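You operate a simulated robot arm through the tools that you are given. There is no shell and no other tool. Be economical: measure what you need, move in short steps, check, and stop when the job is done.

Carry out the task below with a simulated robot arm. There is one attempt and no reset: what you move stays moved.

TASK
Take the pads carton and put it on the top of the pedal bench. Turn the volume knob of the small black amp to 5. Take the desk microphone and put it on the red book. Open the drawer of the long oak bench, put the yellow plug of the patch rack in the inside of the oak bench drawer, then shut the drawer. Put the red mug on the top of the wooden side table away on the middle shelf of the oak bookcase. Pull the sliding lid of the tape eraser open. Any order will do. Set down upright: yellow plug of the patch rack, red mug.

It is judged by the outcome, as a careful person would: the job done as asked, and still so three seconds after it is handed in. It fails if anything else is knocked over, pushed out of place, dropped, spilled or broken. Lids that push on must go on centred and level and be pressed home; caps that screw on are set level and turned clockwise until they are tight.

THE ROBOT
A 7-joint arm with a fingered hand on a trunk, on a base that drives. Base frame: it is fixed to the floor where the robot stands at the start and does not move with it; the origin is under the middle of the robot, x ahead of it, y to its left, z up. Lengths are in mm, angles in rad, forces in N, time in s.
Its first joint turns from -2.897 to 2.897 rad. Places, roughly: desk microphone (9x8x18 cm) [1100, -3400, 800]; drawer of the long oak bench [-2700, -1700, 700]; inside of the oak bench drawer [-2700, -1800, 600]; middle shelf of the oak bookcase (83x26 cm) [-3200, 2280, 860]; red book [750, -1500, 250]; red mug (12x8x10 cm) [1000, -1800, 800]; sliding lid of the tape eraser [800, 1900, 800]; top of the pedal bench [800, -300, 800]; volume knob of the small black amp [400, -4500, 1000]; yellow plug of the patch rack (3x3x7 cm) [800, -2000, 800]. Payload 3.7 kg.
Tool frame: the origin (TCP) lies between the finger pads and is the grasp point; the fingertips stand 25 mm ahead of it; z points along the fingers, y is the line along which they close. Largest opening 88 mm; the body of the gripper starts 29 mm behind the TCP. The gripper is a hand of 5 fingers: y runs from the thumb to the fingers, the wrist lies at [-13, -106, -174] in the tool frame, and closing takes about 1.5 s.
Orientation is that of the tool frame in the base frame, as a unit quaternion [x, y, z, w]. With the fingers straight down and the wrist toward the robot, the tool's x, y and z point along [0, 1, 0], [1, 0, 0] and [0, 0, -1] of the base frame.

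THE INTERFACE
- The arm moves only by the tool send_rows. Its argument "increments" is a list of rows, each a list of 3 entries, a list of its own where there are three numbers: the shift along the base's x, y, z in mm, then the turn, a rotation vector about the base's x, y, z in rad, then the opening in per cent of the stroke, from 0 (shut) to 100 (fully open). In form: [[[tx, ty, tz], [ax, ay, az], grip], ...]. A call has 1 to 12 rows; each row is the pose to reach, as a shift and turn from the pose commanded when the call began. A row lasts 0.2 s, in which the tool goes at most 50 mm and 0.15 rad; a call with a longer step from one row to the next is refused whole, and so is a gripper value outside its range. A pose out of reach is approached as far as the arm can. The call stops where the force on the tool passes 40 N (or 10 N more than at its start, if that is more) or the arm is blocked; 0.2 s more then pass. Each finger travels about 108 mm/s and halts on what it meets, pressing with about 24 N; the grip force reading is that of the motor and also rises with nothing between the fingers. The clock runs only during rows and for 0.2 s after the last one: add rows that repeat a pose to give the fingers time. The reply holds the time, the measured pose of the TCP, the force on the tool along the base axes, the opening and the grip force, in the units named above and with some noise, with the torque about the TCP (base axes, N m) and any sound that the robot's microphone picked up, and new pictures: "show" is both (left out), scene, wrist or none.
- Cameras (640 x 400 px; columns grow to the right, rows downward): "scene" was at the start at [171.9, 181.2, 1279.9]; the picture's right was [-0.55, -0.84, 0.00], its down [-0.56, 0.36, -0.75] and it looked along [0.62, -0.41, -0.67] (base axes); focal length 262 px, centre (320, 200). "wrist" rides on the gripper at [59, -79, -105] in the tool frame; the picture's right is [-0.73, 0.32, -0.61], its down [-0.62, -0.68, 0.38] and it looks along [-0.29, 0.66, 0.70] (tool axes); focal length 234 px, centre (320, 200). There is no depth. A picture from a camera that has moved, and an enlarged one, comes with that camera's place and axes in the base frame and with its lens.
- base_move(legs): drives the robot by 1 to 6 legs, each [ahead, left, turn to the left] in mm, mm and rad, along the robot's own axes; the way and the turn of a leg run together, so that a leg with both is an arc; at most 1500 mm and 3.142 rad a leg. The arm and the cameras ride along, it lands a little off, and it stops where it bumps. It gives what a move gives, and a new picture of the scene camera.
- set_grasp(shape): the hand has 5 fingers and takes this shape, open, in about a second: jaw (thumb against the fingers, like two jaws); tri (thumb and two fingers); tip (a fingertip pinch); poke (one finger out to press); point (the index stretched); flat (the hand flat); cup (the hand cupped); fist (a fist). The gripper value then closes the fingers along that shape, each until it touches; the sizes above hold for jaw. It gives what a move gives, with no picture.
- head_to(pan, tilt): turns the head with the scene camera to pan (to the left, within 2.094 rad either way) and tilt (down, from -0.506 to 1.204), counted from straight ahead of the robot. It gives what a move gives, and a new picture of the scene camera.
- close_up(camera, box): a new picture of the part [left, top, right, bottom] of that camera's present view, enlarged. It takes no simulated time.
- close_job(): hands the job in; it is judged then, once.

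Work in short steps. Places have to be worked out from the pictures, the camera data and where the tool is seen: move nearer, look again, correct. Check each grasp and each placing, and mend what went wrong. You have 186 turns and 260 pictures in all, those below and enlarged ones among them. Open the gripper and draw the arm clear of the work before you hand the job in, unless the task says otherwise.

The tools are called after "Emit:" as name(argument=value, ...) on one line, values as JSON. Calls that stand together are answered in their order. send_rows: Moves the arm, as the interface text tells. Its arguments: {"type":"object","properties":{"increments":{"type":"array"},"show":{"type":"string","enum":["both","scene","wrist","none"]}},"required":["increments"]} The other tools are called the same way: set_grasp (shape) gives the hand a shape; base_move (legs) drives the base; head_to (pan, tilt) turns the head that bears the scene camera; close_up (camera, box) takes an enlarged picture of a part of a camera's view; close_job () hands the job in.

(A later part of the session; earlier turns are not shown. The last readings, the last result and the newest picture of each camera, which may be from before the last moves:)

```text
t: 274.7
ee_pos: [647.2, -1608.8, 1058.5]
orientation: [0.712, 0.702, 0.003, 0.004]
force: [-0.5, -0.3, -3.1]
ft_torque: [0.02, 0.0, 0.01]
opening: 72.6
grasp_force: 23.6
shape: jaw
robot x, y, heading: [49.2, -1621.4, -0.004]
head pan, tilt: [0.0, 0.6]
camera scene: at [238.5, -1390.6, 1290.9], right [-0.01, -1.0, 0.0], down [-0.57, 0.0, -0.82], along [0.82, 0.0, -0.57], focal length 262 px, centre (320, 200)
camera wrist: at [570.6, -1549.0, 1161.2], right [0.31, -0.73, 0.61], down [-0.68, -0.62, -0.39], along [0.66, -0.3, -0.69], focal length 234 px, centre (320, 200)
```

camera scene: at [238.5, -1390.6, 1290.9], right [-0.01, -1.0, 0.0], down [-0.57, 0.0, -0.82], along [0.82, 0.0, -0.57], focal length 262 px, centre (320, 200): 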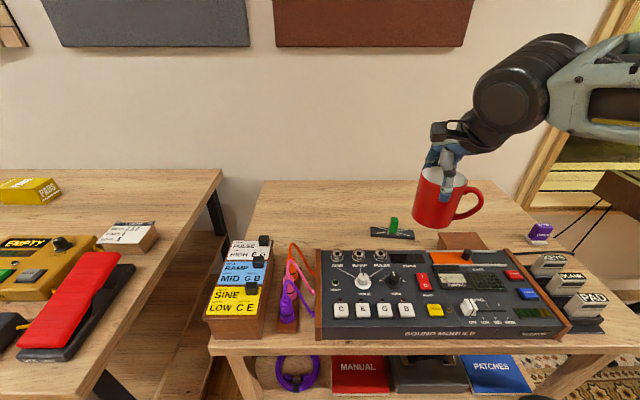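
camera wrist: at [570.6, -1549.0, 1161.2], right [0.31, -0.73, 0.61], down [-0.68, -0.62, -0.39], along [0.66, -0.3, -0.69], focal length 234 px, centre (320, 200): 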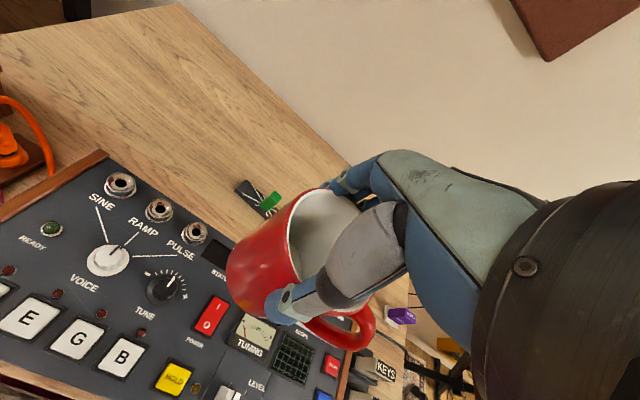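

The mug hangs upright and firm. Now I drive toward the bookcase by the open floor, then look around from there.

Emit:
base_move(legs=[[-170, 0, 0], [0, 960, 0], [-680, 0, 0], [0, 0, 1.57], [1100, 0, 0]])

Emit:
head_to(pan=0.8, tilt=0.35)

```text
t: 293.4
ee_pos: [-792.3, 1106.3, 1058.9]
orientation: [0.008, 1.0, 0.006, -0.001]
force: [-0.7, -0.7, -3.0]
ft_torque: [0.0, 0.06, -0.02]
opening: 72.0
grasp_force: 24.5
shape: jaw
robot x, y, heading: [-785.2, 503.3, 1.564]
head pan, tilt: [0.0, 0.6]
camera scene: at [-1007.3, 695.8, 1290.9], right [1.0, -0.01, 0.0], down [0.0, -0.56, -0.83], along [0.01, 0.82, -0.57], focal length 262 px, centre (320, 200)
```

scene: 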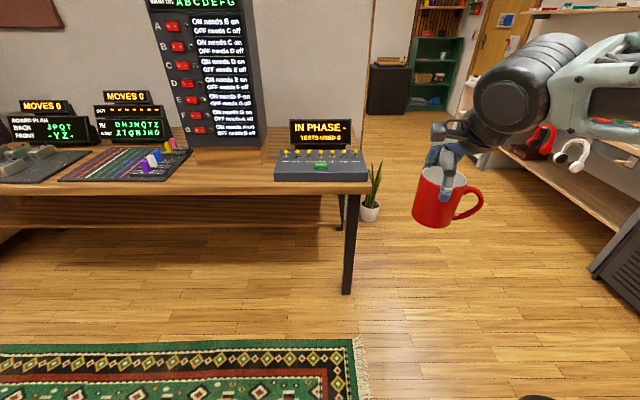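

```text
t: 294.5
ee_pos: [-791.6, 1104.8, 1059.7]
orientation: [0.008, 1.0, 0.006, 0.0]
force: [0.1, 0.6, -2.7]
ft_torque: [0.01, 0.05, -0.02]
opening: 72.3
grasp_force: 24.3
shape: jaw
robot x, y, heading: [-786.1, 506.4, 1.562]
head pan, tilt: [0.799, 0.351]
camera scene: at [-1074.1, 672.9, 1313.6], right [0.7, 0.71, 0.0], down [0.24, -0.24, -0.94], along [-0.67, 0.66, -0.34], focal length 262 px, centre (320, 200)
```

scene: 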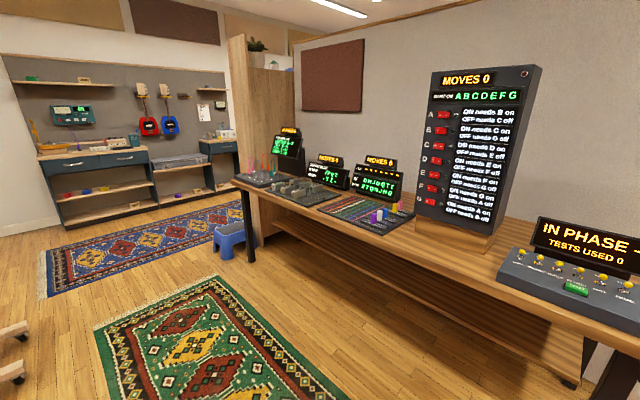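

The oak bookcase is the tall unit beyond the long table, facing west. I go west along y≈700 to x≈-4150 with the mug in front, then look.

Emit:
base_move(legs=[[200, 0, 0.006], [0, 1500, 0], [0, 1500, 0], [0, 350, 0]])

Emit:
head_to(pan=-0.5, tilt=0.35)

```text
t: 312.2
ee_pos: [-4189.7, 1260.7, 1058.1]
orientation: [-0.004, 1.0, 0.006, 0.0]
force: [0.2, -0.1, -4.1]
ft_torque: [0.0, 0.02, -0.02]
opening: 72.0
grasp_force: 23.7
shape: jaw
robot x, y, heading: [-4169.4, 662.9, 1.589]
head pan, tilt: [0.799, 0.351]
camera scene: at [-4460.9, 821.2, 1313.7], right [0.69, 0.73, 0.0], down [0.25, -0.24, -0.94], along [-0.68, 0.64, -0.34], focal length 262 px, centre (320, 200)
```

scene: 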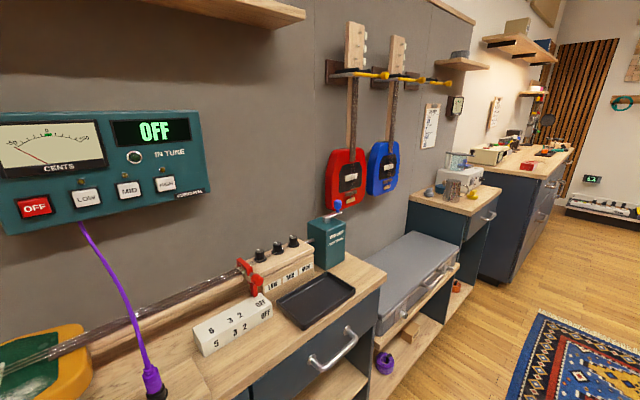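

```text
t: 313.7
ee_pos: [-4187.8, 1260.7, 1058.4]
orientation: [-0.004, 1.0, 0.005, -0.001]
force: [0.0, 0.0, -2.4]
ft_torque: [0.03, 0.04, -0.02]
opening: 72.3
grasp_force: 24.1
shape: jaw
robot x, y, heading: [-4167.6, 655.5, 1.592]
head pan, tilt: [-0.499, 0.351]
camera scene: at [-4349.9, 839.9, 1313.7], right [0.89, -0.46, 0.0], down [-0.16, -0.3, -0.94], along [0.44, 0.83, -0.34], focal length 262 px, centre (320, 200)
```

scene: 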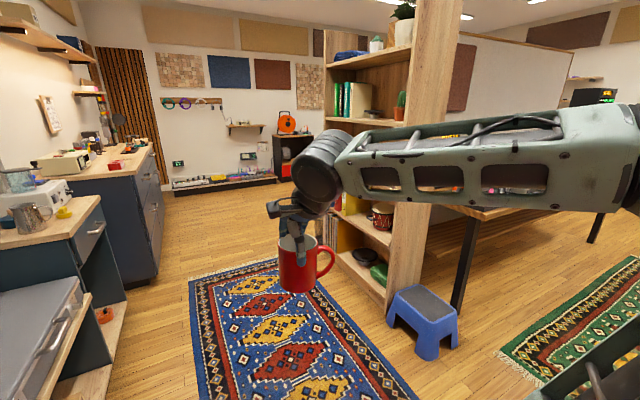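

The bookcase opens to the west, with several shelves. I turn to face it (+x) and strafe along to about its middle.

Emit:
base_move(legs=[[0, 0, -1.59], [0, 1450, 0]])

Emit:
head_to(pan=0.0, tilt=0.5)

```text
t: 324.7
ee_pos: [-3573.9, 2127.1, 1057.8]
orientation: [0.706, 0.709, 0.005, 0.004]
force: [0.4, 0.0, -3.1]
ft_torque: [0.05, 0.01, 0.02]
opening: 72.0
grasp_force: 23.7
shape: jaw
robot x, y, heading: [-4177.4, 2105.5, 0.013]
head pan, tilt: [-0.499, 0.351]
camera scene: at [-3994.0, 2292.9, 1313.7], right [-0.47, -0.88, 0.0], down [-0.3, 0.16, -0.94], along [0.83, -0.44, -0.34], focal length 262 px, centre (320, 200)
```

scene: 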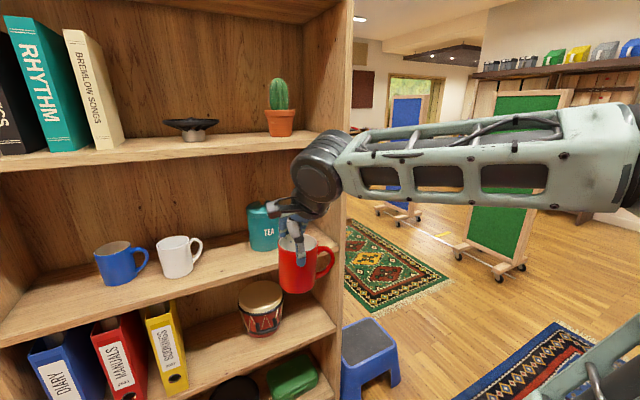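

```text
t: 325.7
ee_pos: [-3574.0, 2127.0, 1058.3]
orientation: [0.705, 0.709, 0.005, 0.004]
force: [-0.6, -0.4, -2.7]
ft_torque: [0.03, 0.01, 0.03]
opening: 72.1
grasp_force: 23.6
shape: jaw
robot x, y, heading: [-4176.4, 2110.1, 0.01]
head pan, tilt: [0.0, 0.499]
camera scene: at [-3985.3, 2337.5, 1300.0], right [0.01, -1.0, 0.0], down [-0.48, -0.01, -0.88], along [0.88, 0.01, -0.48], focal length 262 px, centre (320, 200)
```

scene: 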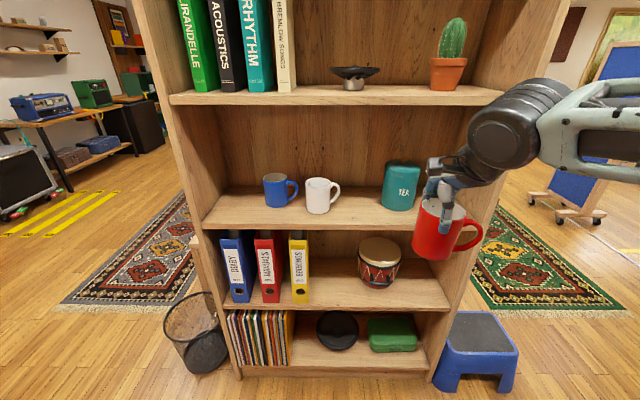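

The middle shelf (z≈860, front x≈-3388) holds two mugs and a tea tin, with a free gap around y≈2225; the shelf above is at about 1200. I strafe left 95 mm, then lower the mug in front of the shelf.

Emit:
base_move(legs=[[0, 97, -0.01]])

Emit:
send_rows(increments=[[[0, 0, -40], [0, 0, 0], 0], [[0, 0, -75], [0, 0, 0], 0], [[20, 0, -95], [0, 0, 0], 0], [[55, 0, -98], [0, 0, 0], 0], [[90, 0, -98], [0, 0, 0], 0]], show="both")

```text
t: 326.8
ee_pos: [-3574.0, 2216.9, 1058.1]
orientation: [0.709, 0.705, 0.005, 0.004]
force: [0.7, 0.0, -2.7]
ft_torque: [0.06, 0.0, 0.01]
opening: 71.9
grasp_force: 23.9
shape: jaw
robot x, y, heading: [-4177.0, 2203.7, -0.003]
head pan, tilt: [0.0, 0.499]
camera scene: at [-3983.6, 2433.2, 1300.0], right [0.0, -1.0, 0.0], down [-0.48, 0.0, -0.88], along [0.88, 0.0, -0.48], focal length 262 px, centre (320, 200)
```

scene: 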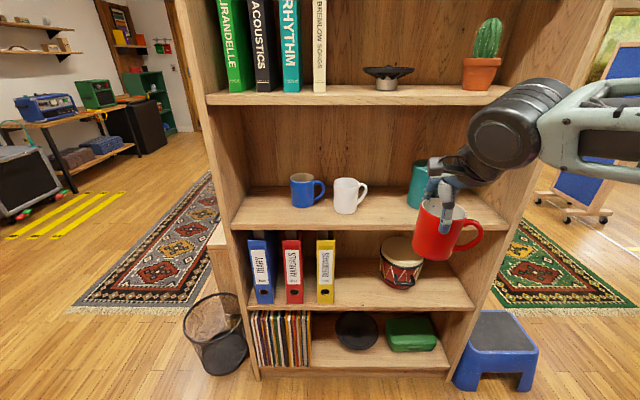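

```text
t: 328.0
ee_pos: [-3484.6, 2217.4, 959.1]
orientation: [0.709, 0.706, 0.004, 0.003]
force: [-0.1, -0.4, -1.6]
ft_torque: [0.02, 0.01, -0.02]
opening: 71.9
grasp_force: 23.7
shape: jaw
robot x, y, heading: [-4179.9, 2209.4, 0.001]
head pan, tilt: [0.0, 0.499]
camera scene: at [-3983.8, 2433.2, 1300.0], right [0.0, -1.0, 0.0], down [-0.48, 0.0, -0.88], along [0.88, 0.0, -0.48], focal length 262 px, centre (320, 200)
camera wrist: at [-3563.4, 2276.6, 1062.8], right [0.31, -0.73, 0.61], down [-0.68, -0.62, -0.39], along [0.66, -0.29, -0.69], focal length 234 px, centre (320, 200)
```

scene: 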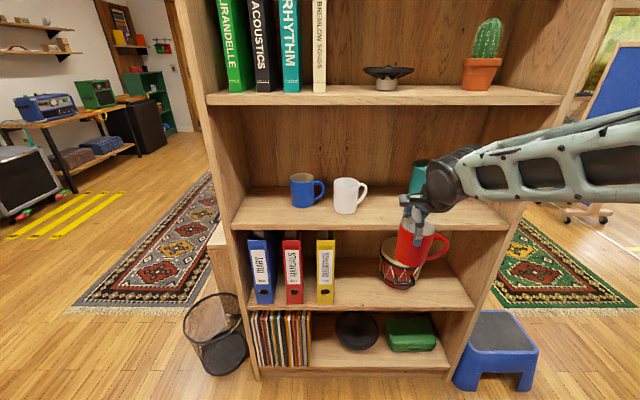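
wrist: 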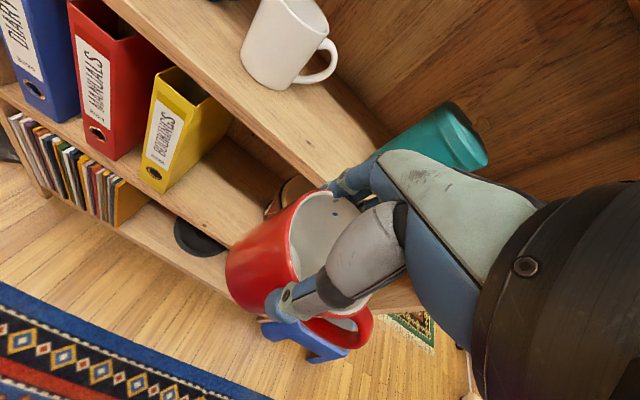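

Shelf front edge is really at x≈-3340. I extend the mug in over the shelf to x≈-3275 at 15 mm clearance.

Emit:
send_rows(increments=[[[40, 0, 0], [0, 0, 0], 0], [[80, -1, 0], [0, 0, 0], 0], [[115, -2, 0], [0, 0, 0], 0], [[145, -3, 0], [0, 0, 0], 0], [[170, -4, 0], [0, 0, 0], 0], [[190, -5, 0], [0, 0, 0], 0], [[208, -5, 0], [0, 0, 0], 0]], show="both")

```text
t: 329.6
ee_pos: [-3274.7, 2212.5, 960.4]
orientation: [0.709, 0.705, 0.005, 0.004]
force: [-0.3, 0.0, -3.5]
ft_torque: [0.02, -0.03, 0.01]
opening: 72.0
grasp_force: 24.1
shape: jaw
robot x, y, heading: [-4180.5, 2206.9, 0.005]
head pan, tilt: [0.0, 0.499]
camera scene: at [-3983.7, 2433.3, 1300.0], right [0.0, -1.0, 0.0], down [-0.48, 0.0, -0.88], along [0.88, 0.0, -0.48], focal length 262 px, centre (320, 200)
camera wrist: at [-3353.5, 2272.1, 1063.6], right [0.31, -0.73, 0.61], down [-0.68, -0.62, -0.39], along [0.66, -0.29, -0.69], focal length 234 px, centre (320, 200)
```

scene: 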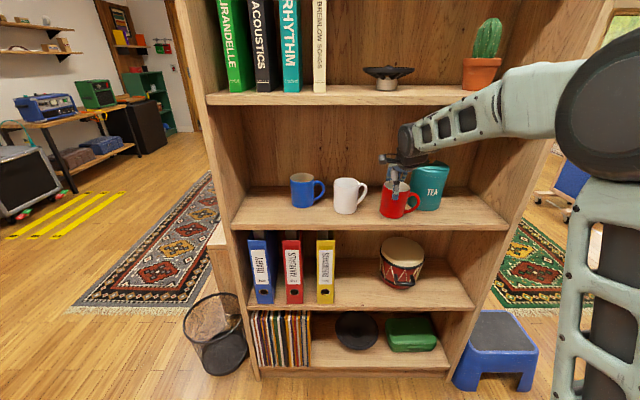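
wrist: 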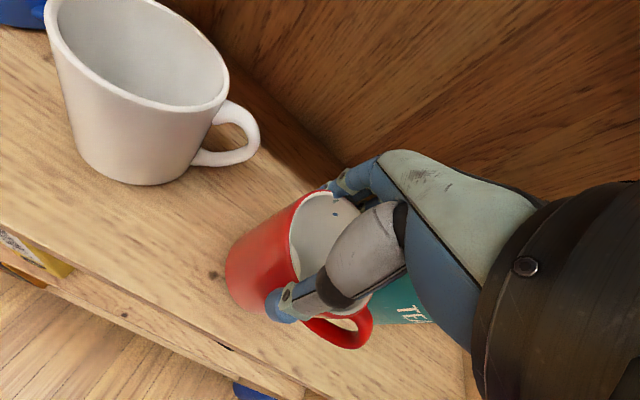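

Well placed between the white mug and the tin. I lower until contact.

Emit:
send_rows(increments=[[[0, 0, -6], [0, 0, 0], 0], [[0, 0, -10], [0, 0, 0], 0], [[0, 0, -13], [0, 0, 0], 0], [[0, 0, -16], [0, 0, 0], 0], [[0, 0, -19], [0, 0, 0], 0], [[0, 0, -22], [0, 0, 0], 0]], show="none")

```text
t: 330.4
ee_pos: [-3274.3, 2214.4, 954.4]
orientation: [0.708, 0.706, 0.011, 0.009]
force: [-0.3, 2.9, 13.6]
ft_torque: [-0.02, 0.21, -0.04]
opening: 70.5
grasp_force: 24.0
shape: jaw
robot x, y, heading: [-4174.2, 2203.8, 0.002]
head pan, tilt: [0.0, 0.499]
stopped in row 4: the force on the tool passed its limit at 43 N (the readings are from after the stop); the commanded pose is now the measured one
```

Mug is resting on the shelf. I open fully, then rise while pitching the hand slightly back so the wrist stays below the upper shelf.

Emit:
send_rows(increments=[[[0, 0, 0], [0, 0, 0], 50], [[0, 0, 0], [0, 0, 0], 100], [[0, 0, 0], [0, 0, 0], 100], [[0, 0, 8], [0, 0, 0], 100], [[-1, 0, 18], [0, -0.06, 0], 100], [[-2, 0, 28], [0, -0.12, 0], 100], [[-3, 0, 38], [0, -0.18, 0], 100], [[-4, 0, 48], [0, -0.24, 0], 100], [[-4, 0, 54], [0, -0.27, 0], 100]], show="both")

```text
t: 332.4
ee_pos: [-3278.2, 2213.3, 1005.5]
orientation: [0.7, 0.699, 0.104, 0.102]
force: [1.1, -0.3, -0.5]
ft_torque: [0.02, -0.02, -0.04]
opening: 88.0
grasp_force: 0.1
shape: jaw
robot x, y, heading: [-4176.7, 2207.7, 0.002]
head pan, tilt: [0.0, 0.499]
camera scene: at [-3983.6, 2433.4, 1300.0], right [0.0, -1.0, 0.0], down [-0.48, 0.0, -0.88], along [0.88, 0.0, -0.48], focal length 262 px, centre (320, 200)
camera wrist: at [-3382.2, 2272.9, 1083.3], right [0.13, -0.73, 0.67], down [-0.54, -0.62, -0.57], along [0.83, -0.29, -0.48], focal length 234 px, centre (320, 200)
```

scene: 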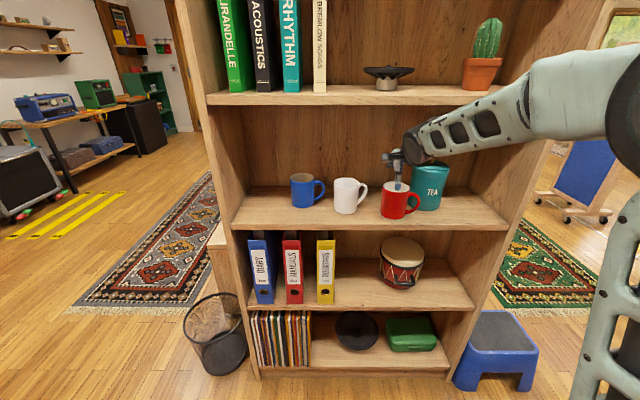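
wrist: 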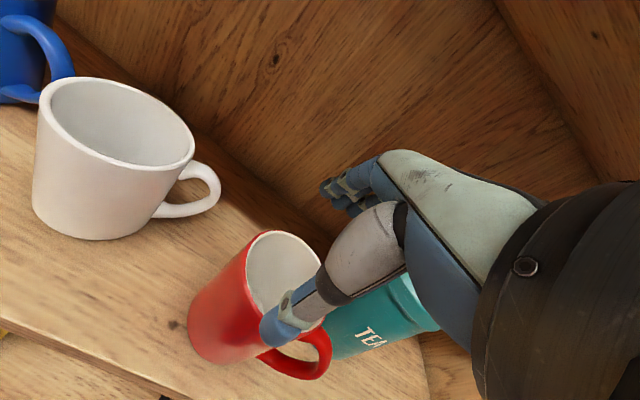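

Mug is upright on the shelf. I withdraw straight back.

Emit:
send_rows(increments=[[[-5, 0, 8], [0, 0, 0], 100], [[-30, 0, 12], [0, 0, 0], 100], [[-65, 0, 12], [0, 0, 0], 100], [[-105, 0, 12], [0, 0, 0], 100], [[-150, 0, 12], [0, 0, 0], 100], [[-195, 0, 14], [0, 0.08, 0], 100], [[-240, 0, 16], [0, 0.16, 0], 100], [[-285, 0, 18], [0, 0.24, 0], 100], [[-320, 0, 20], [0, 0.27, 0], 100]], show="scene")

Emit:
close_up(camera="scene", box=[270, 130, 490, 267])

```text
t: 334.4
ee_pos: [-3599.1, 2213.9, 1024.9]
orientation: [0.708, 0.706, 0.009, 0.006]
force: [0.5, -0.4, 0.7]
ft_torque: [0.02, 0.0, 0.0]
opening: 87.8
grasp_force: 0.0
shape: jaw
robot x, y, heading: [-4178.3, 2208.6, -0.001]
head pan, tilt: [0.0, 0.499]
camera scene: at [-3983.5, 2433.4, 1300.0], right [0.0, -1.0, 0.0], down [-0.48, 0.0, -0.88], along [0.88, 0.0, -0.48], focal length 262 px, centre (320, 200)
```

scene: 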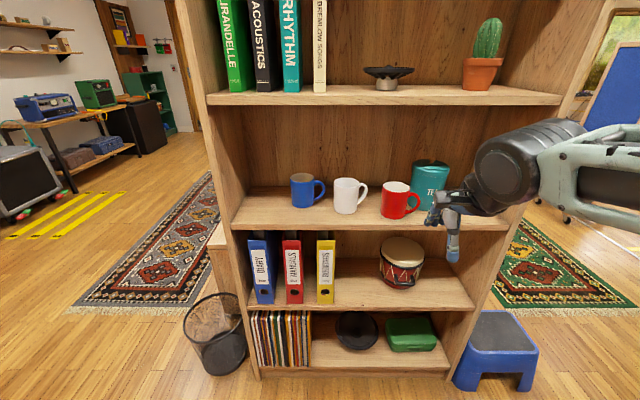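

```text
2.91 times, centred on (380, 198) of scene
camera zoom: at [-3983.5, 2433.4, 1300.0], right [0.0, -1.0, 0.0], down [-0.48, 0.0, -0.88], along [0.88, 0.0, -0.48], focal length 763 px, centre (146, 204)
```

zoom: 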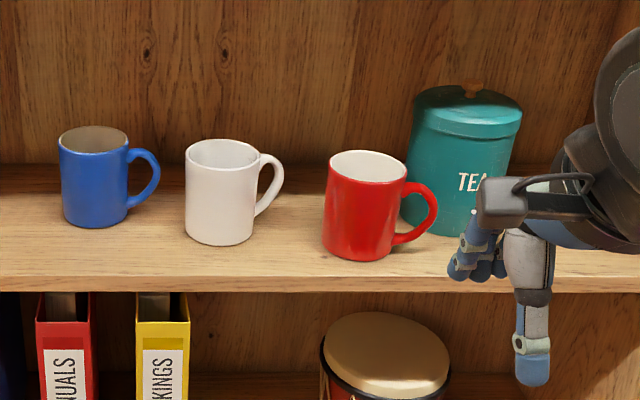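

The red mug stands upright on the middle shelf. Next, the tape eraser near (800,1900): I drive back along y≈700 and up to the east wall.

Emit:
base_move(legs=[[0, -1500, 0], [1500, 0, 0], [1500, 0, 0], [900, 0, 0], [0, 1150, 0]])

Emit:
head_to(pan=0.0, tilt=0.6)

```text
t: 365.7
ee_pos: [281.0, 1923.2, 1026.1]
orientation: [0.699, 0.715, 0.009, 0.007]
force: [-0.4, 0.6, -1.2]
ft_torque: [0.01, 0.0, 0.03]
opening: 87.8
grasp_force: 0.0
shape: jaw
robot x, y, heading: [-297.9, 1902.7, 0.027]
head pan, tilt: [0.0, 0.499]
camera scene: at [-108.8, 2134.0, 1300.0], right [0.03, -1.0, 0.0], down [-0.48, -0.01, -0.88], along [0.88, 0.02, -0.48], focal length 262 px, centre (320, 200)
```

scene: 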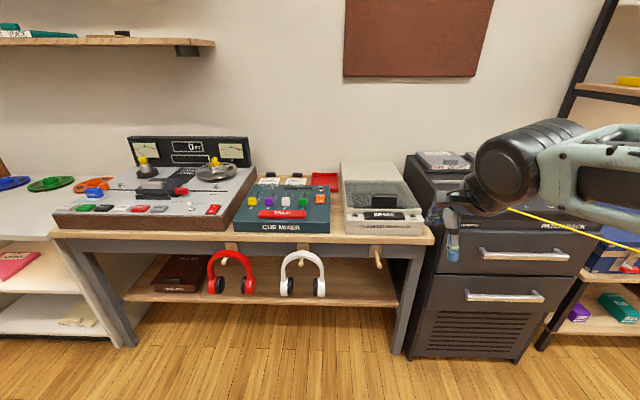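

```text
t: 366.4
ee_pos: [281.1, 1923.6, 1027.2]
orientation: [0.699, 0.715, 0.009, 0.007]
force: [-0.1, 0.5, -0.4]
ft_torque: [-0.03, 0.02, 0.02]
opening: 88.0
grasp_force: 0.0
shape: jaw
robot x, y, heading: [-293.5, 1900.1, 0.026]
head pan, tilt: [0.0, 0.6]
camera scene: at [-111.4, 2133.9, 1290.9], right [0.03, -1.0, 0.0], down [-0.56, -0.02, -0.83], along [0.82, 0.02, -0.56], focal length 262 px, centre (320, 200)
```

scene: 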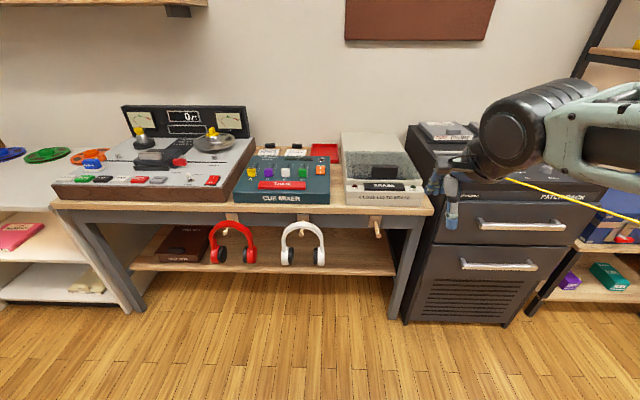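

The beige box with "ERASE" on its lid must be the tape eraser. I zoom in to understand its sliding lid.

Emit:
close_up(camera="scene", box=[325, 120, 445, 212])

```text
4.35 times, centred on (385, 166) of scene
camera zoom: at [-111.4, 2133.9, 1290.9], right [0.03, -1.0, 0.0], down [-0.56, -0.02, -0.83], along [0.82, 0.02, -0.56], focal length 1140 px, centre (37, 348)
```

zoom: 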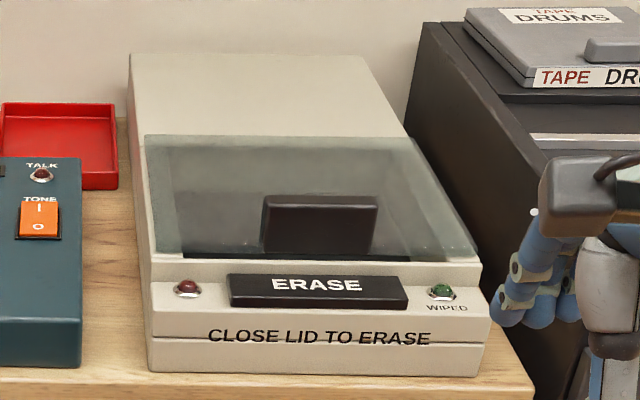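

I drive nearer to see the lid with the wrist camera.

Emit:
base_move(legs=[[300, 0, -0.026]])

Emit:
close_up(camera="wrist", box=[0, 0, 640, 400])

```text
t: 368.4
ee_pos: [582.6, 1913.9, 1024.7]
orientation: [0.707, 0.707, 0.009, 0.007]
force: [-0.2, -0.1, -0.2]
ft_torque: [-0.05, 0.01, 0.01]
opening: 88.0
grasp_force: 0.1
shape: jaw
robot x, y, heading: [7.2, 1902.9, 0.003]
head pan, tilt: [0.0, 0.6]
camera scene: at [195.9, 2134.5, 1290.9], right [0.0, -1.0, 0.0], down [-0.56, 0.0, -0.83], along [0.83, 0.0, -0.56], focal length 262 px, centre (320, 200)
```

scene: 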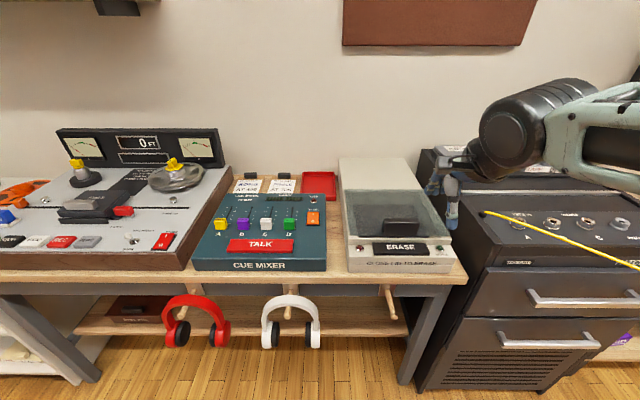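

```text
1.00 times, centred on (320, 200) of wrist (not enlarged: the box is as wide or as high as the picture)
camera zoom: at [503.2, 1973.7, 1128.1], right [0.31, -0.73, 0.61], down [-0.67, -0.62, -0.4], along [0.67, -0.29, -0.68], focal length 234 px, centre (320, 200)
```

zoom: 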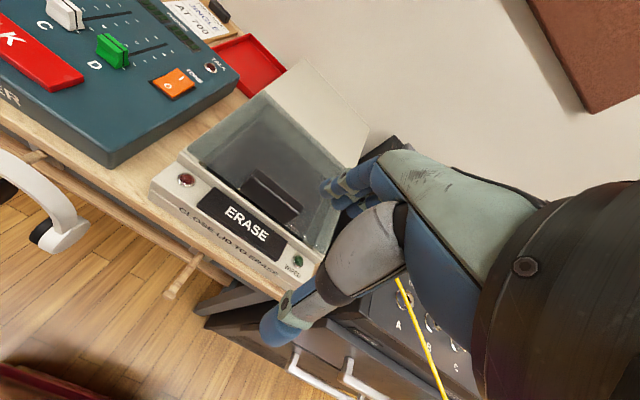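

I zoom on both views to see whether the dark block is the lid's grip.

Emit:
close_up(camera="wrist", box=[150, 80, 350, 205])

Emit:
close_up(camera="scene", box=[330, 180, 470, 275])

```text
3.20 times, centred on (250, 142) of wrist
camera zoom: at [503.2, 1973.7, 1128.1], right [0.31, -0.73, 0.61], down [-0.67, -0.62, -0.4], along [0.67, -0.29, -0.68], focal length 749 px, centre (544, 384)
```

zoom: 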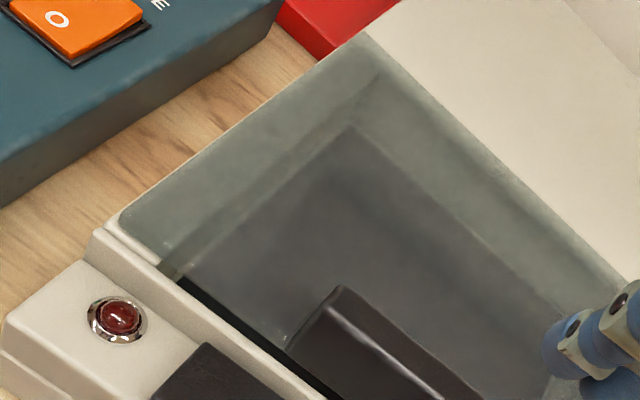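

```text
4.21 times, centred on (400, 228) of scene
camera zoom: at [195.9, 2134.5, 1290.9], right [0.0, -1.0, 0.0], down [-0.56, 0.0, -0.83], along [0.83, 0.0, -0.56], focal length 1104 px, centre (-17, 84)
```

zoom: 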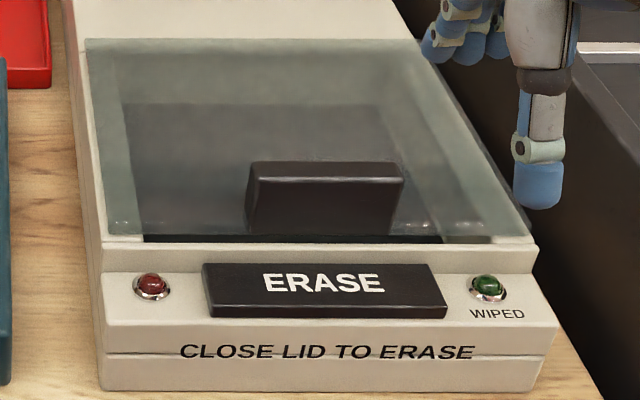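

The dark block stands on the glass lid near its front: the lid's grip, at about x=718–735, y=1879–1969, top z≈868. I position above it with the fingers closing along x.

Emit:
send_rows(increments=[[[45, 3, -5], [0, 0, 0], 100], [[90, 6, -15], [0, 0, 0], 100], [[130, 9, -40], [0, 0, 0], 70], [[144, 10, -80], [0, 0, 0], 60], [[144, 10, -110], [0, 0, 0], 60]], show="wrist")

```text
t: 369.6
ee_pos: [727.2, 1926.2, 915.8]
orientation: [0.708, 0.706, 0.009, 0.007]
force: [0.3, 0.1, 0.6]
ft_torque: [0.0, 0.01, 0.04]
opening: 53.3
grasp_force: 0.1
shape: jaw
robot x, y, heading: [4.8, 1905.1, 0.007]
head pan, tilt: [0.0, 0.6]
camera wrist: at [648.1, 1984.9, 1017.6], right [0.31, -0.73, 0.61], down [-0.67, -0.62, -0.4], along [0.67, -0.29, -0.68], focal length 234 px, centre (320, 200)
```

wrist: 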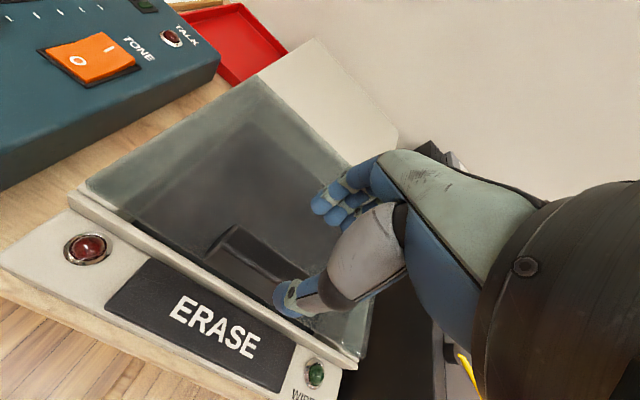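

Handle centre refined to x≈721. I descend onto it.

Emit:
send_rows(increments=[[[-5, -2, -20], [0, 0, 0], 60], [[-5, -2, -35], [0, 0, 0], 60], [[-5, -2, -45], [0, 0, 0], 60], [[-5, -2, -53], [0, 0, 0], 60]], show="wrist")

```text
t: 370.6
ee_pos: [722.6, 1924.0, 861.6]
orientation: [0.708, 0.706, 0.009, 0.007]
force: [0.8, -0.6, -0.1]
ft_torque: [0.02, -0.01, 0.03]
opening: 53.4
grasp_force: 0.0
shape: jaw
robot x, y, heading: [8.3, 1909.1, 0.007]
head pan, tilt: [0.0, 0.6]
camera wrist: at [643.0, 1982.4, 965.0], right [0.31, -0.73, 0.61], down [-0.67, -0.62, -0.4], along [0.67, -0.29, -0.68], focal length 234 px, centre (320, 200)
```

wrist: 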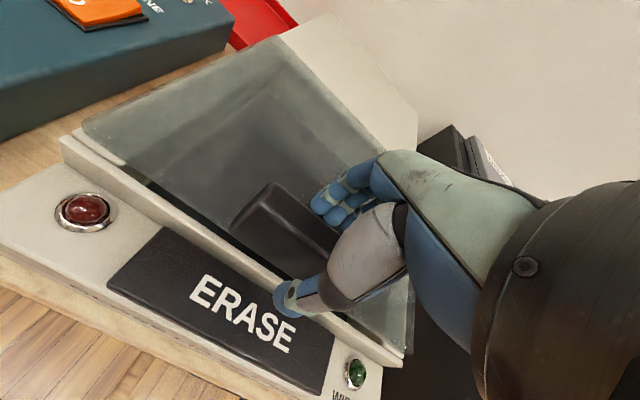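

The grip block is between thumb and fingers. I lower 7 mm more and close.

Emit:
send_rows(increments=[[[0, 0, -4], [0, 0, 0], 60], [[0, 0, -7], [0, 0, 0], 50], [[0, 0, -7], [0, 0, 0], 0], [[0, 0, -7], [0, 0, 0], 0], [[0, 0, -7], [0, 0, 0], 0], [[0, 0, -7], [0, 0, 0], 0]], show="wrist")

```text
t: 371.5
ee_pos: [722.1, 1923.2, 857.5]
orientation: [0.707, 0.707, 0.011, 0.009]
force: [-23.4, 0.5, 9.7]
ft_torque: [0.03, 0.58, -0.03]
opening: 24.0
grasp_force: 24.0
shape: jaw
robot x, y, heading: [7.9, 1906.9, 0.004]
head pan, tilt: [0.0, 0.6]
stopped in row 4: the force on the tool passed its limit at 42 N (the readings are from after the stop); the commanded pose is now the measured one
camera wrist: at [641.7, 1982.6, 959.8], right [0.31, -0.73, 0.61], down [-0.67, -0.62, -0.4], along [0.68, -0.29, -0.68], focal length 234 px, centre (320, 200)
```

wrist: 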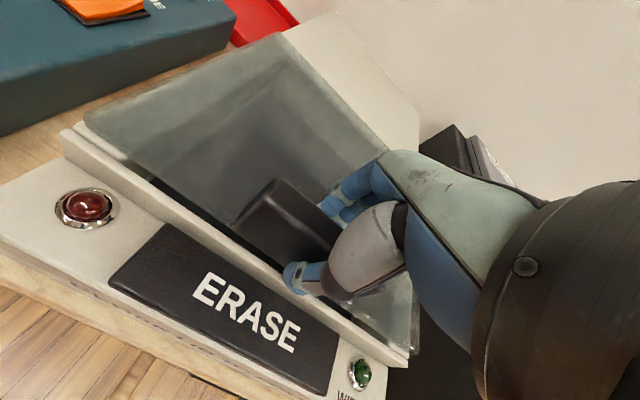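

The thumb touched first. I shift back 5 mm toward the robot and finish closing.

Emit:
send_rows(increments=[[[-5, 0, 0], [0, 0, 0], 0], [[-5, 0, 0], [0, 0, 0], 0], [[-5, 0, 0], [0, 0, 0], 0], [[-5, 0, 0], [0, 0, 0], 0]], show="none")

```text
t: 372.5
ee_pos: [719.0, 1924.0, 858.7]
orientation: [0.707, 0.707, 0.012, 0.009]
force: [-15.2, 0.5, 10.6]
ft_torque: [0.07, 0.27, -0.06]
opening: 21.6
grasp_force: 24.1
shape: jaw
robot x, y, heading: [7.4, 1909.7, 0.004]
head pan, tilt: [0.0, 0.6]
```

Gripped at 22 mm. I try a gentle pull toward the robot.

Emit:
send_rows(increments=[[[-5, 0, 0], [0, 0, 0], 0], [[-10, 0, 0], [0, 0, 0], 0], [[-15, 0, 0], [0, 0, 0], 0], [[-20, 0, 0], [0, 0, 0], 0]], show="wrist")

```text
t: 373.5
ee_pos: [699.1, 1925.0, 858.0]
orientation: [0.708, 0.706, 0.013, 0.009]
force: [1.7, -2.9, 17.0]
ft_torque: [0.06, -0.43, 0.02]
opening: 21.6
grasp_force: 24.3
shape: jaw
robot x, y, heading: [4.0, 1906.8, 0.004]
head pan, tilt: [0.0, 0.6]
camera wrist: at [618.2, 1982.5, 960.6], right [0.3, -0.73, 0.61], down [-0.67, -0.62, -0.41], along [0.68, -0.29, -0.68], focal length 234 px, centre (320, 200)
```

wrist: 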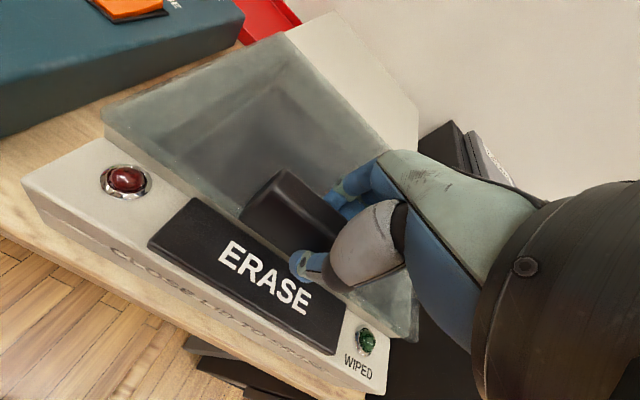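

The lid slides toward the robot with the pull. I continue, easing 3 mm up to relieve the downward press.

Emit:
send_rows(increments=[[[-8, 0, 2], [0, 0, 0], 0], [[-18, 0, 3], [0, 0, 0], 0], [[-28, 0, 3], [0, 0, 0], 0], [[-38, 0, 3], [0, 0, 0], 0], [[-48, 0, 3], [0, 0, 0], 0], [[-58, 0, 3], [0, 0, 0], 0], [[-68, 0, 3], [0, 0, 0], 0], [[-78, 0, 3], [0, 0, 0], 0]], show="both")

```text
t: 375.3
ee_pos: [625.3, 1924.2, 863.0]
orientation: [0.708, 0.706, 0.008, 0.008]
force: [-1.3, -3.9, -24.8]
ft_torque: [0.07, 0.11, 0.07]
opening: 19.1
grasp_force: 23.3
shape: jaw
out of reach, approached as far as the arm can: row 8
robot x, y, heading: [9.4, 1910.6, 0.007]
head pan, tilt: [0.0, 0.6]
camera scene: at [196.5, 2134.5, 1290.8], right [0.0, -1.0, 0.0], down [-0.57, 0.0, -0.82], along [0.82, 0.0, -0.57], focal length 262 px, centre (320, 200)
camera wrist: at [544.2, 1983.1, 965.6], right [0.31, -0.73, 0.61], down [-0.67, -0.62, -0.4], along [0.67, -0.29, -0.68], focal length 234 px, centre (320, 200)
```

scene: 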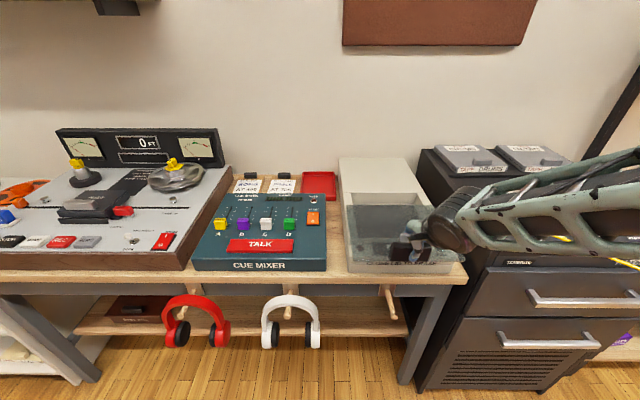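
wrist: 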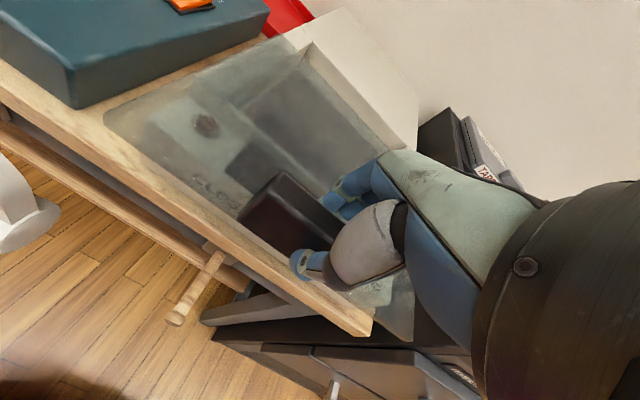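

The lid has come out nearly 100 mm. I lower 3 mm to relax and pull on toward its stop.

Emit:
send_rows(increments=[[[0, 0, -3], [0, 0, 0], 0], [[-8, 0, -4], [0, 0, 0], 0], [[-16, 0, -4], [0, 0, 0], 0], [[-24, 0, -4], [0, 0, 0], 0], [[-32, 0, -4], [0, 0, 0], 0], [[-40, 0, -4], [0, 0, 0], 0]], show="both")

```text
t: 376.7
ee_pos: [606.0, 1933.2, 883.1]
orientation: [0.707, 0.707, 0.012, 0.009]
force: [0.5, -6.9, -18.6]
ft_torque: [-0.08, 0.1, -0.01]
opening: 18.8
grasp_force: 24.0
shape: jaw
out of reach, approached as far as the arm can: row 2, 3, 4, 5, 6
robot x, y, heading: [5.6, 1907.0, 0.006]
head pan, tilt: [0.0, 0.6]
camera scene: at [196.4, 2134.3, 1290.9], right [0.0, -1.0, 0.0], down [-0.57, 0.0, -0.82], along [0.82, 0.0, -0.57], focal length 262 px, centre (320, 200)
camera wrist: at [525.6, 1991.2, 984.6], right [0.31, -0.73, 0.61], down [-0.67, -0.62, -0.41], along [0.68, -0.29, -0.68], focal length 234 px, centre (320, 200)
```

scene: 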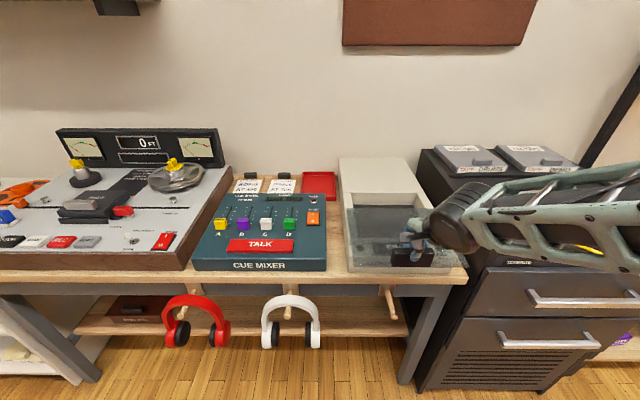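
wrist: 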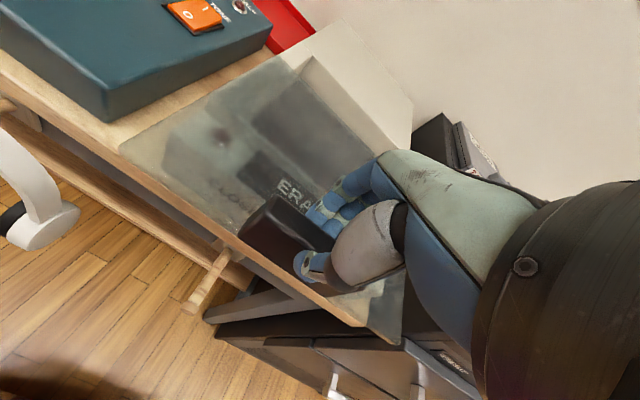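

The arm hit its inner reach limit and rode up. I release the grip, lift off, and look at the lid before going on.

Emit:
send_rows(increments=[[[0, 0, 0], [0, 0, 0], 40], [[0, 0, 0], [0, 0, 0], 70], [[0, 0, 0], [0, 0, 0], 70], [[20, 0, 30], [0, 0, 0], 70], [[20, 0, 70], [0, 0, 0], 70], [[20, 0, 110], [0, 0, 0], 70], [[20, 0, 150], [0, 0, 0], 70]], show="wrist")

Emit:
close_up(camera="scene", box=[320, 150, 490, 285])

```text
t: 378.3
ee_pos: [627.1, 1932.3, 1033.5]
orientation: [0.707, 0.707, 0.013, 0.008]
force: [0.1, -0.1, -0.4]
ft_torque: [-0.02, 0.01, -0.05]
opening: 61.1
grasp_force: 0.0
shape: jaw
robot x, y, heading: [10.6, 1907.7, -0.001]
head pan, tilt: [0.0, 0.6]
camera wrist: at [545.9, 1990.9, 1135.5], right [0.3, -0.73, 0.61], down [-0.67, -0.62, -0.41], along [0.68, -0.29, -0.68], focal length 234 px, centre (320, 200)
```

wrist: 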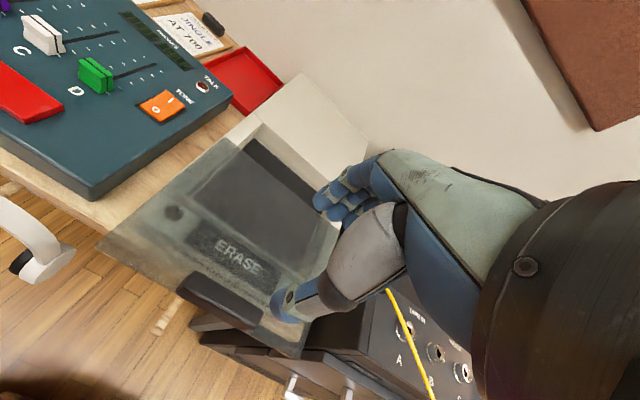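

```text
2.96 times, centred on (405, 218) of scene
camera zoom: at [196.0, 2134.5, 1290.9], right [0.0, -1.0, 0.0], down [-0.56, 0.0, -0.83], along [0.83, 0.0, -0.56], focal length 777 px, centre (68, 148)
```

zoom: 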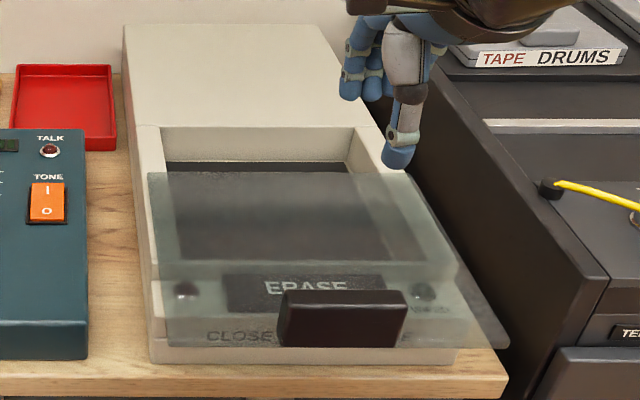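

The lid is level and has slid about 104 mm; its grip is now at x≈620. I back the base 200 mm so the arm has room to pull further.

Emit:
base_move(legs=[[-210, 0, 0]])

Emit:
send_rows(increments=[[[45, -2, 0], [0, 0, 0], 60], [[90, -5, 0], [0, 0, 0], 60], [[135, -7, -20], [0, 0, 0], 60], [[170, -9, -50], [0, 0, 0], 60], [[195, -9, -85], [0, 0, 0], 60], [[203, -9, -120], [0, 0, 0], 60]], show="wrist")

```text
t: 379.9
ee_pos: [419.2, 1929.3, 1032.4]
orientation: [0.709, 0.705, 0.013, 0.008]
force: [-0.3, -0.1, -0.4]
ft_torque: [-0.01, 0.04, 0.0]
opening: 61.2
grasp_force: 0.1
shape: jaw
robot x, y, heading: [-202.9, 1908.9, -0.005]
head pan, tilt: [0.0, 0.6]
camera scene: at [-11.4, 2133.2, 1290.9], right [0.0, -1.0, 0.0], down [-0.56, 0.0, -0.83], along [0.83, 0.0, -0.56], focal length 262 px, centre (320, 200)
```

scene: 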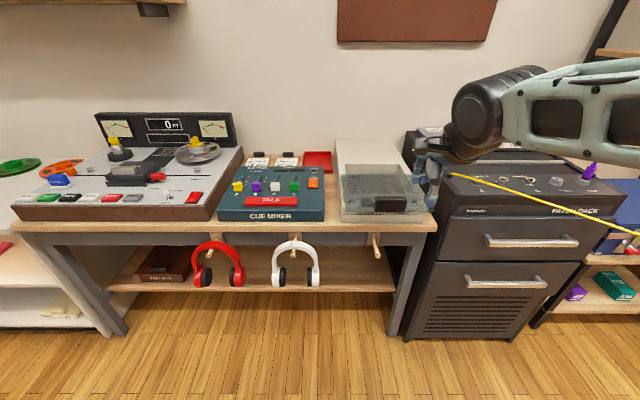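

```text
t: 381.3
ee_pos: [623.3, 1919.6, 912.1]
orientation: [0.709, 0.705, 0.012, 0.008]
force: [-0.4, 0.0, 0.3]
ft_torque: [-0.02, 0.01, -0.01]
opening: 53.3
grasp_force: 0.1
shape: jaw
robot x, y, heading: [-205.9, 1903.1, 0.003]
head pan, tilt: [0.0, 0.6]
camera wrist: at [542.0, 1978.3, 1014.4], right [0.3, -0.73, 0.61], down [-0.67, -0.62, -0.41], along [0.68, -0.29, -0.68], focal length 234 px, centre (320, 200)
```

wrist: 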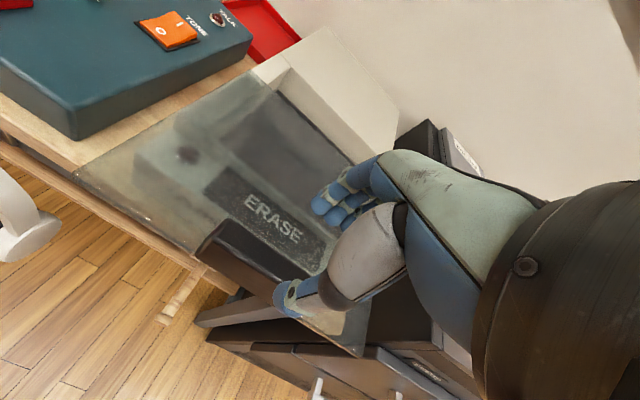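

Grip block is at x≈611 now. I descend, regrip and pull on.

Emit:
send_rows(increments=[[[-8, 4, -20], [0, 0, 0], 60], [[-12, 4, -38], [0, 0, 0], 60], [[-12, 4, -48], [0, 0, 0], 60], [[-12, 4, -52], [0, 0, 0], 40], [[-12, 4, -52], [0, 0, 0], 0], [[-12, 4, -52], [0, 0, 0], 0], [[-12, 4, -52], [0, 0, 0], 0], [[-12, 4, -52], [0, 0, 0], 0]], show="none")

```text
t: 383.1
ee_pos: [610.0, 1924.1, 861.6]
orientation: [0.708, 0.706, 0.013, 0.008]
force: [-2.4, 1.9, -3.7]
ft_torque: [0.03, 0.06, 0.12]
opening: 15.9
grasp_force: 24.0
shape: jaw
robot x, y, heading: [-202.8, 1908.4, -0.004]
head pan, tilt: [0.0, 0.6]
```

Gripped (16 mm). I pull further in small steps.

Emit:
send_rows(increments=[[[-8, 0, 0], [0, 0, 0], 0], [[-16, 0, 0], [0, 0, 0], 0], [[-24, 0, 0], [0, 0, 0], 0], [[-32, 0, 0], [0, 0, 0], 0], [[-40, 0, 0], [0, 0, 0], 0], [[-48, 0, 0], [0, 0, 0], 0], [[-56, 0, 0], [0, 0, 0], 0]], show="scene")

Emit:
close_up(camera="scene", box=[310, 130, 460, 250])

```text
t: 384.7
ee_pos: [553.1, 1923.9, 862.3]
orientation: [0.709, 0.705, 0.012, 0.008]
force: [-0.4, -0.6, -7.5]
ft_torque: [0.03, 0.06, 0.17]
opening: 15.7
grasp_force: 24.3
shape: jaw
robot x, y, heading: [-201.3, 1909.4, 0.003]
head pan, tilt: [0.0, 0.6]
camera scene: at [-11.2, 2133.1, 1290.9], right [0.0, -1.0, 0.0], down [-0.57, 0.0, -0.82], along [0.82, 0.0, -0.57], focal length 262 px, centre (320, 200)
```

scene: 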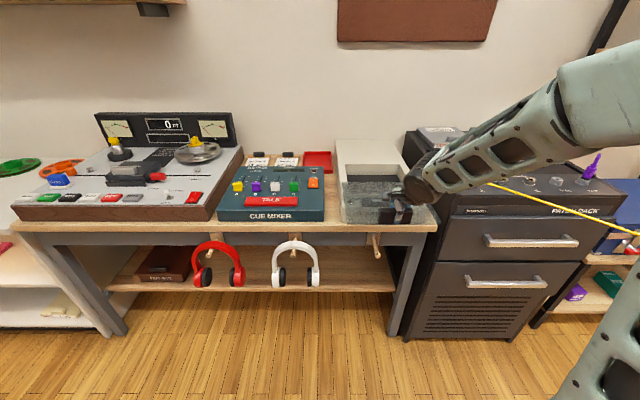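

```text
3.33 times, centred on (385, 190) of scene
camera zoom: at [-11.2, 2133.1, 1290.9], right [0.0, -1.0, 0.0], down [-0.57, 0.0, -0.82], along [0.82, 0.0, -0.57], focal length 874 px, centre (103, 233)
```

zoom: 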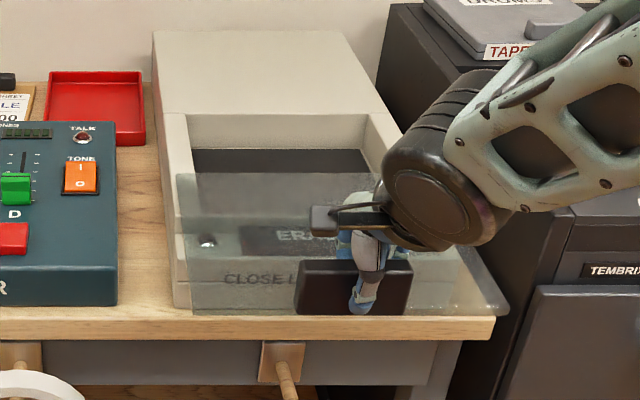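

The lid keeps sliding and is held by its rails. I continue toward the end stop.

Emit:
send_rows(increments=[[[-8, 0, -1], [0, 0, 0], 0], [[-16, 0, -1], [0, 0, 0], 0], [[-24, 0, -1], [0, 0, 0], 0], [[-32, 0, -1], [0, 0, 0], 0], [[-40, 0, -1], [0, 0, 0], 0], [[-48, 0, -1], [0, 0, 0], 0], [[-56, 0, -1], [0, 0, 0], 0]], show="scene")

Emit:
close_up(camera="scene", box=[310, 130, 460, 250])

```text
t: 386.3
ee_pos: [497.6, 1924.7, 860.9]
orientation: [0.709, 0.705, 0.012, 0.009]
force: [1.5, -5.4, 5.0]
ft_torque: [-0.14, -0.06, 0.1]
opening: 15.5
grasp_force: 23.8
shape: jaw
robot x, y, heading: [-203.6, 1908.0, -0.002]
head pan, tilt: [0.0, 0.6]
camera scene: at [-11.6, 2133.0, 1291.0], right [0.0, -1.0, 0.0], down [-0.56, 0.0, -0.83], along [0.83, 0.0, -0.56], focal length 262 px, centre (320, 200)
```

scene: 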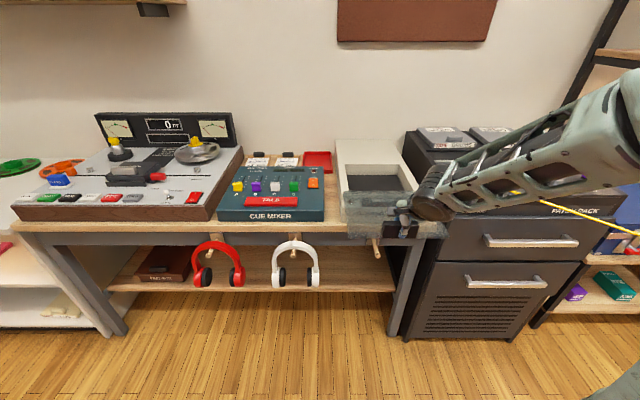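

```text
3.33 times, centred on (385, 190) of scene
camera zoom: at [-11.6, 2133.0, 1291.0], right [0.0, -1.0, 0.0], down [-0.56, 0.0, -0.83], along [0.83, 0.0, -0.56], focal length 874 px, centre (103, 233)
```

zoom: 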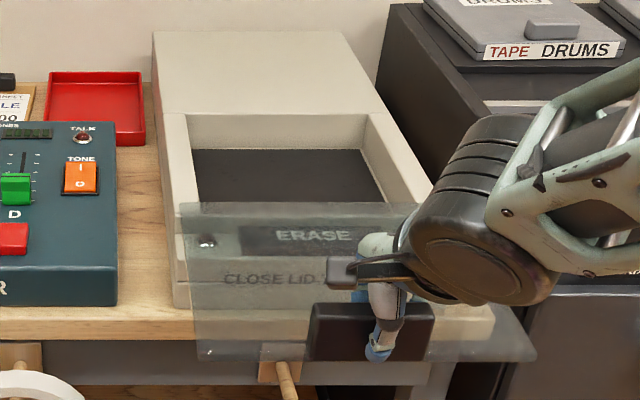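

The cavity is fully uncovered. Before letting go, I test that the rails hold the lid by pressing the grip gently down and up.

Emit:
send_rows(increments=[[[0, 0, -3], [0, 0, 0], 0], [[0, 0, -6], [0, 0, 0], 0], [[0, 0, -6], [0, 0, 0], 0]], show="none")

```text
t: 386.9
ee_pos: [500.8, 1924.5, 859.1]
orientation: [0.707, 0.706, 0.017, 0.012]
force: [1.5, -4.4, 14.4]
ft_torque: [-0.1, -0.04, 0.11]
opening: 17.0
grasp_force: 23.7
shape: jaw
robot x, y, heading: [-199.5, 1910.2, -0.001]
head pan, tilt: [0.0, 0.6]
stopped in row 2: the force on the tool passed its limit at 45 N (the readings are from after the stop); the commanded pose is now the measured one
```

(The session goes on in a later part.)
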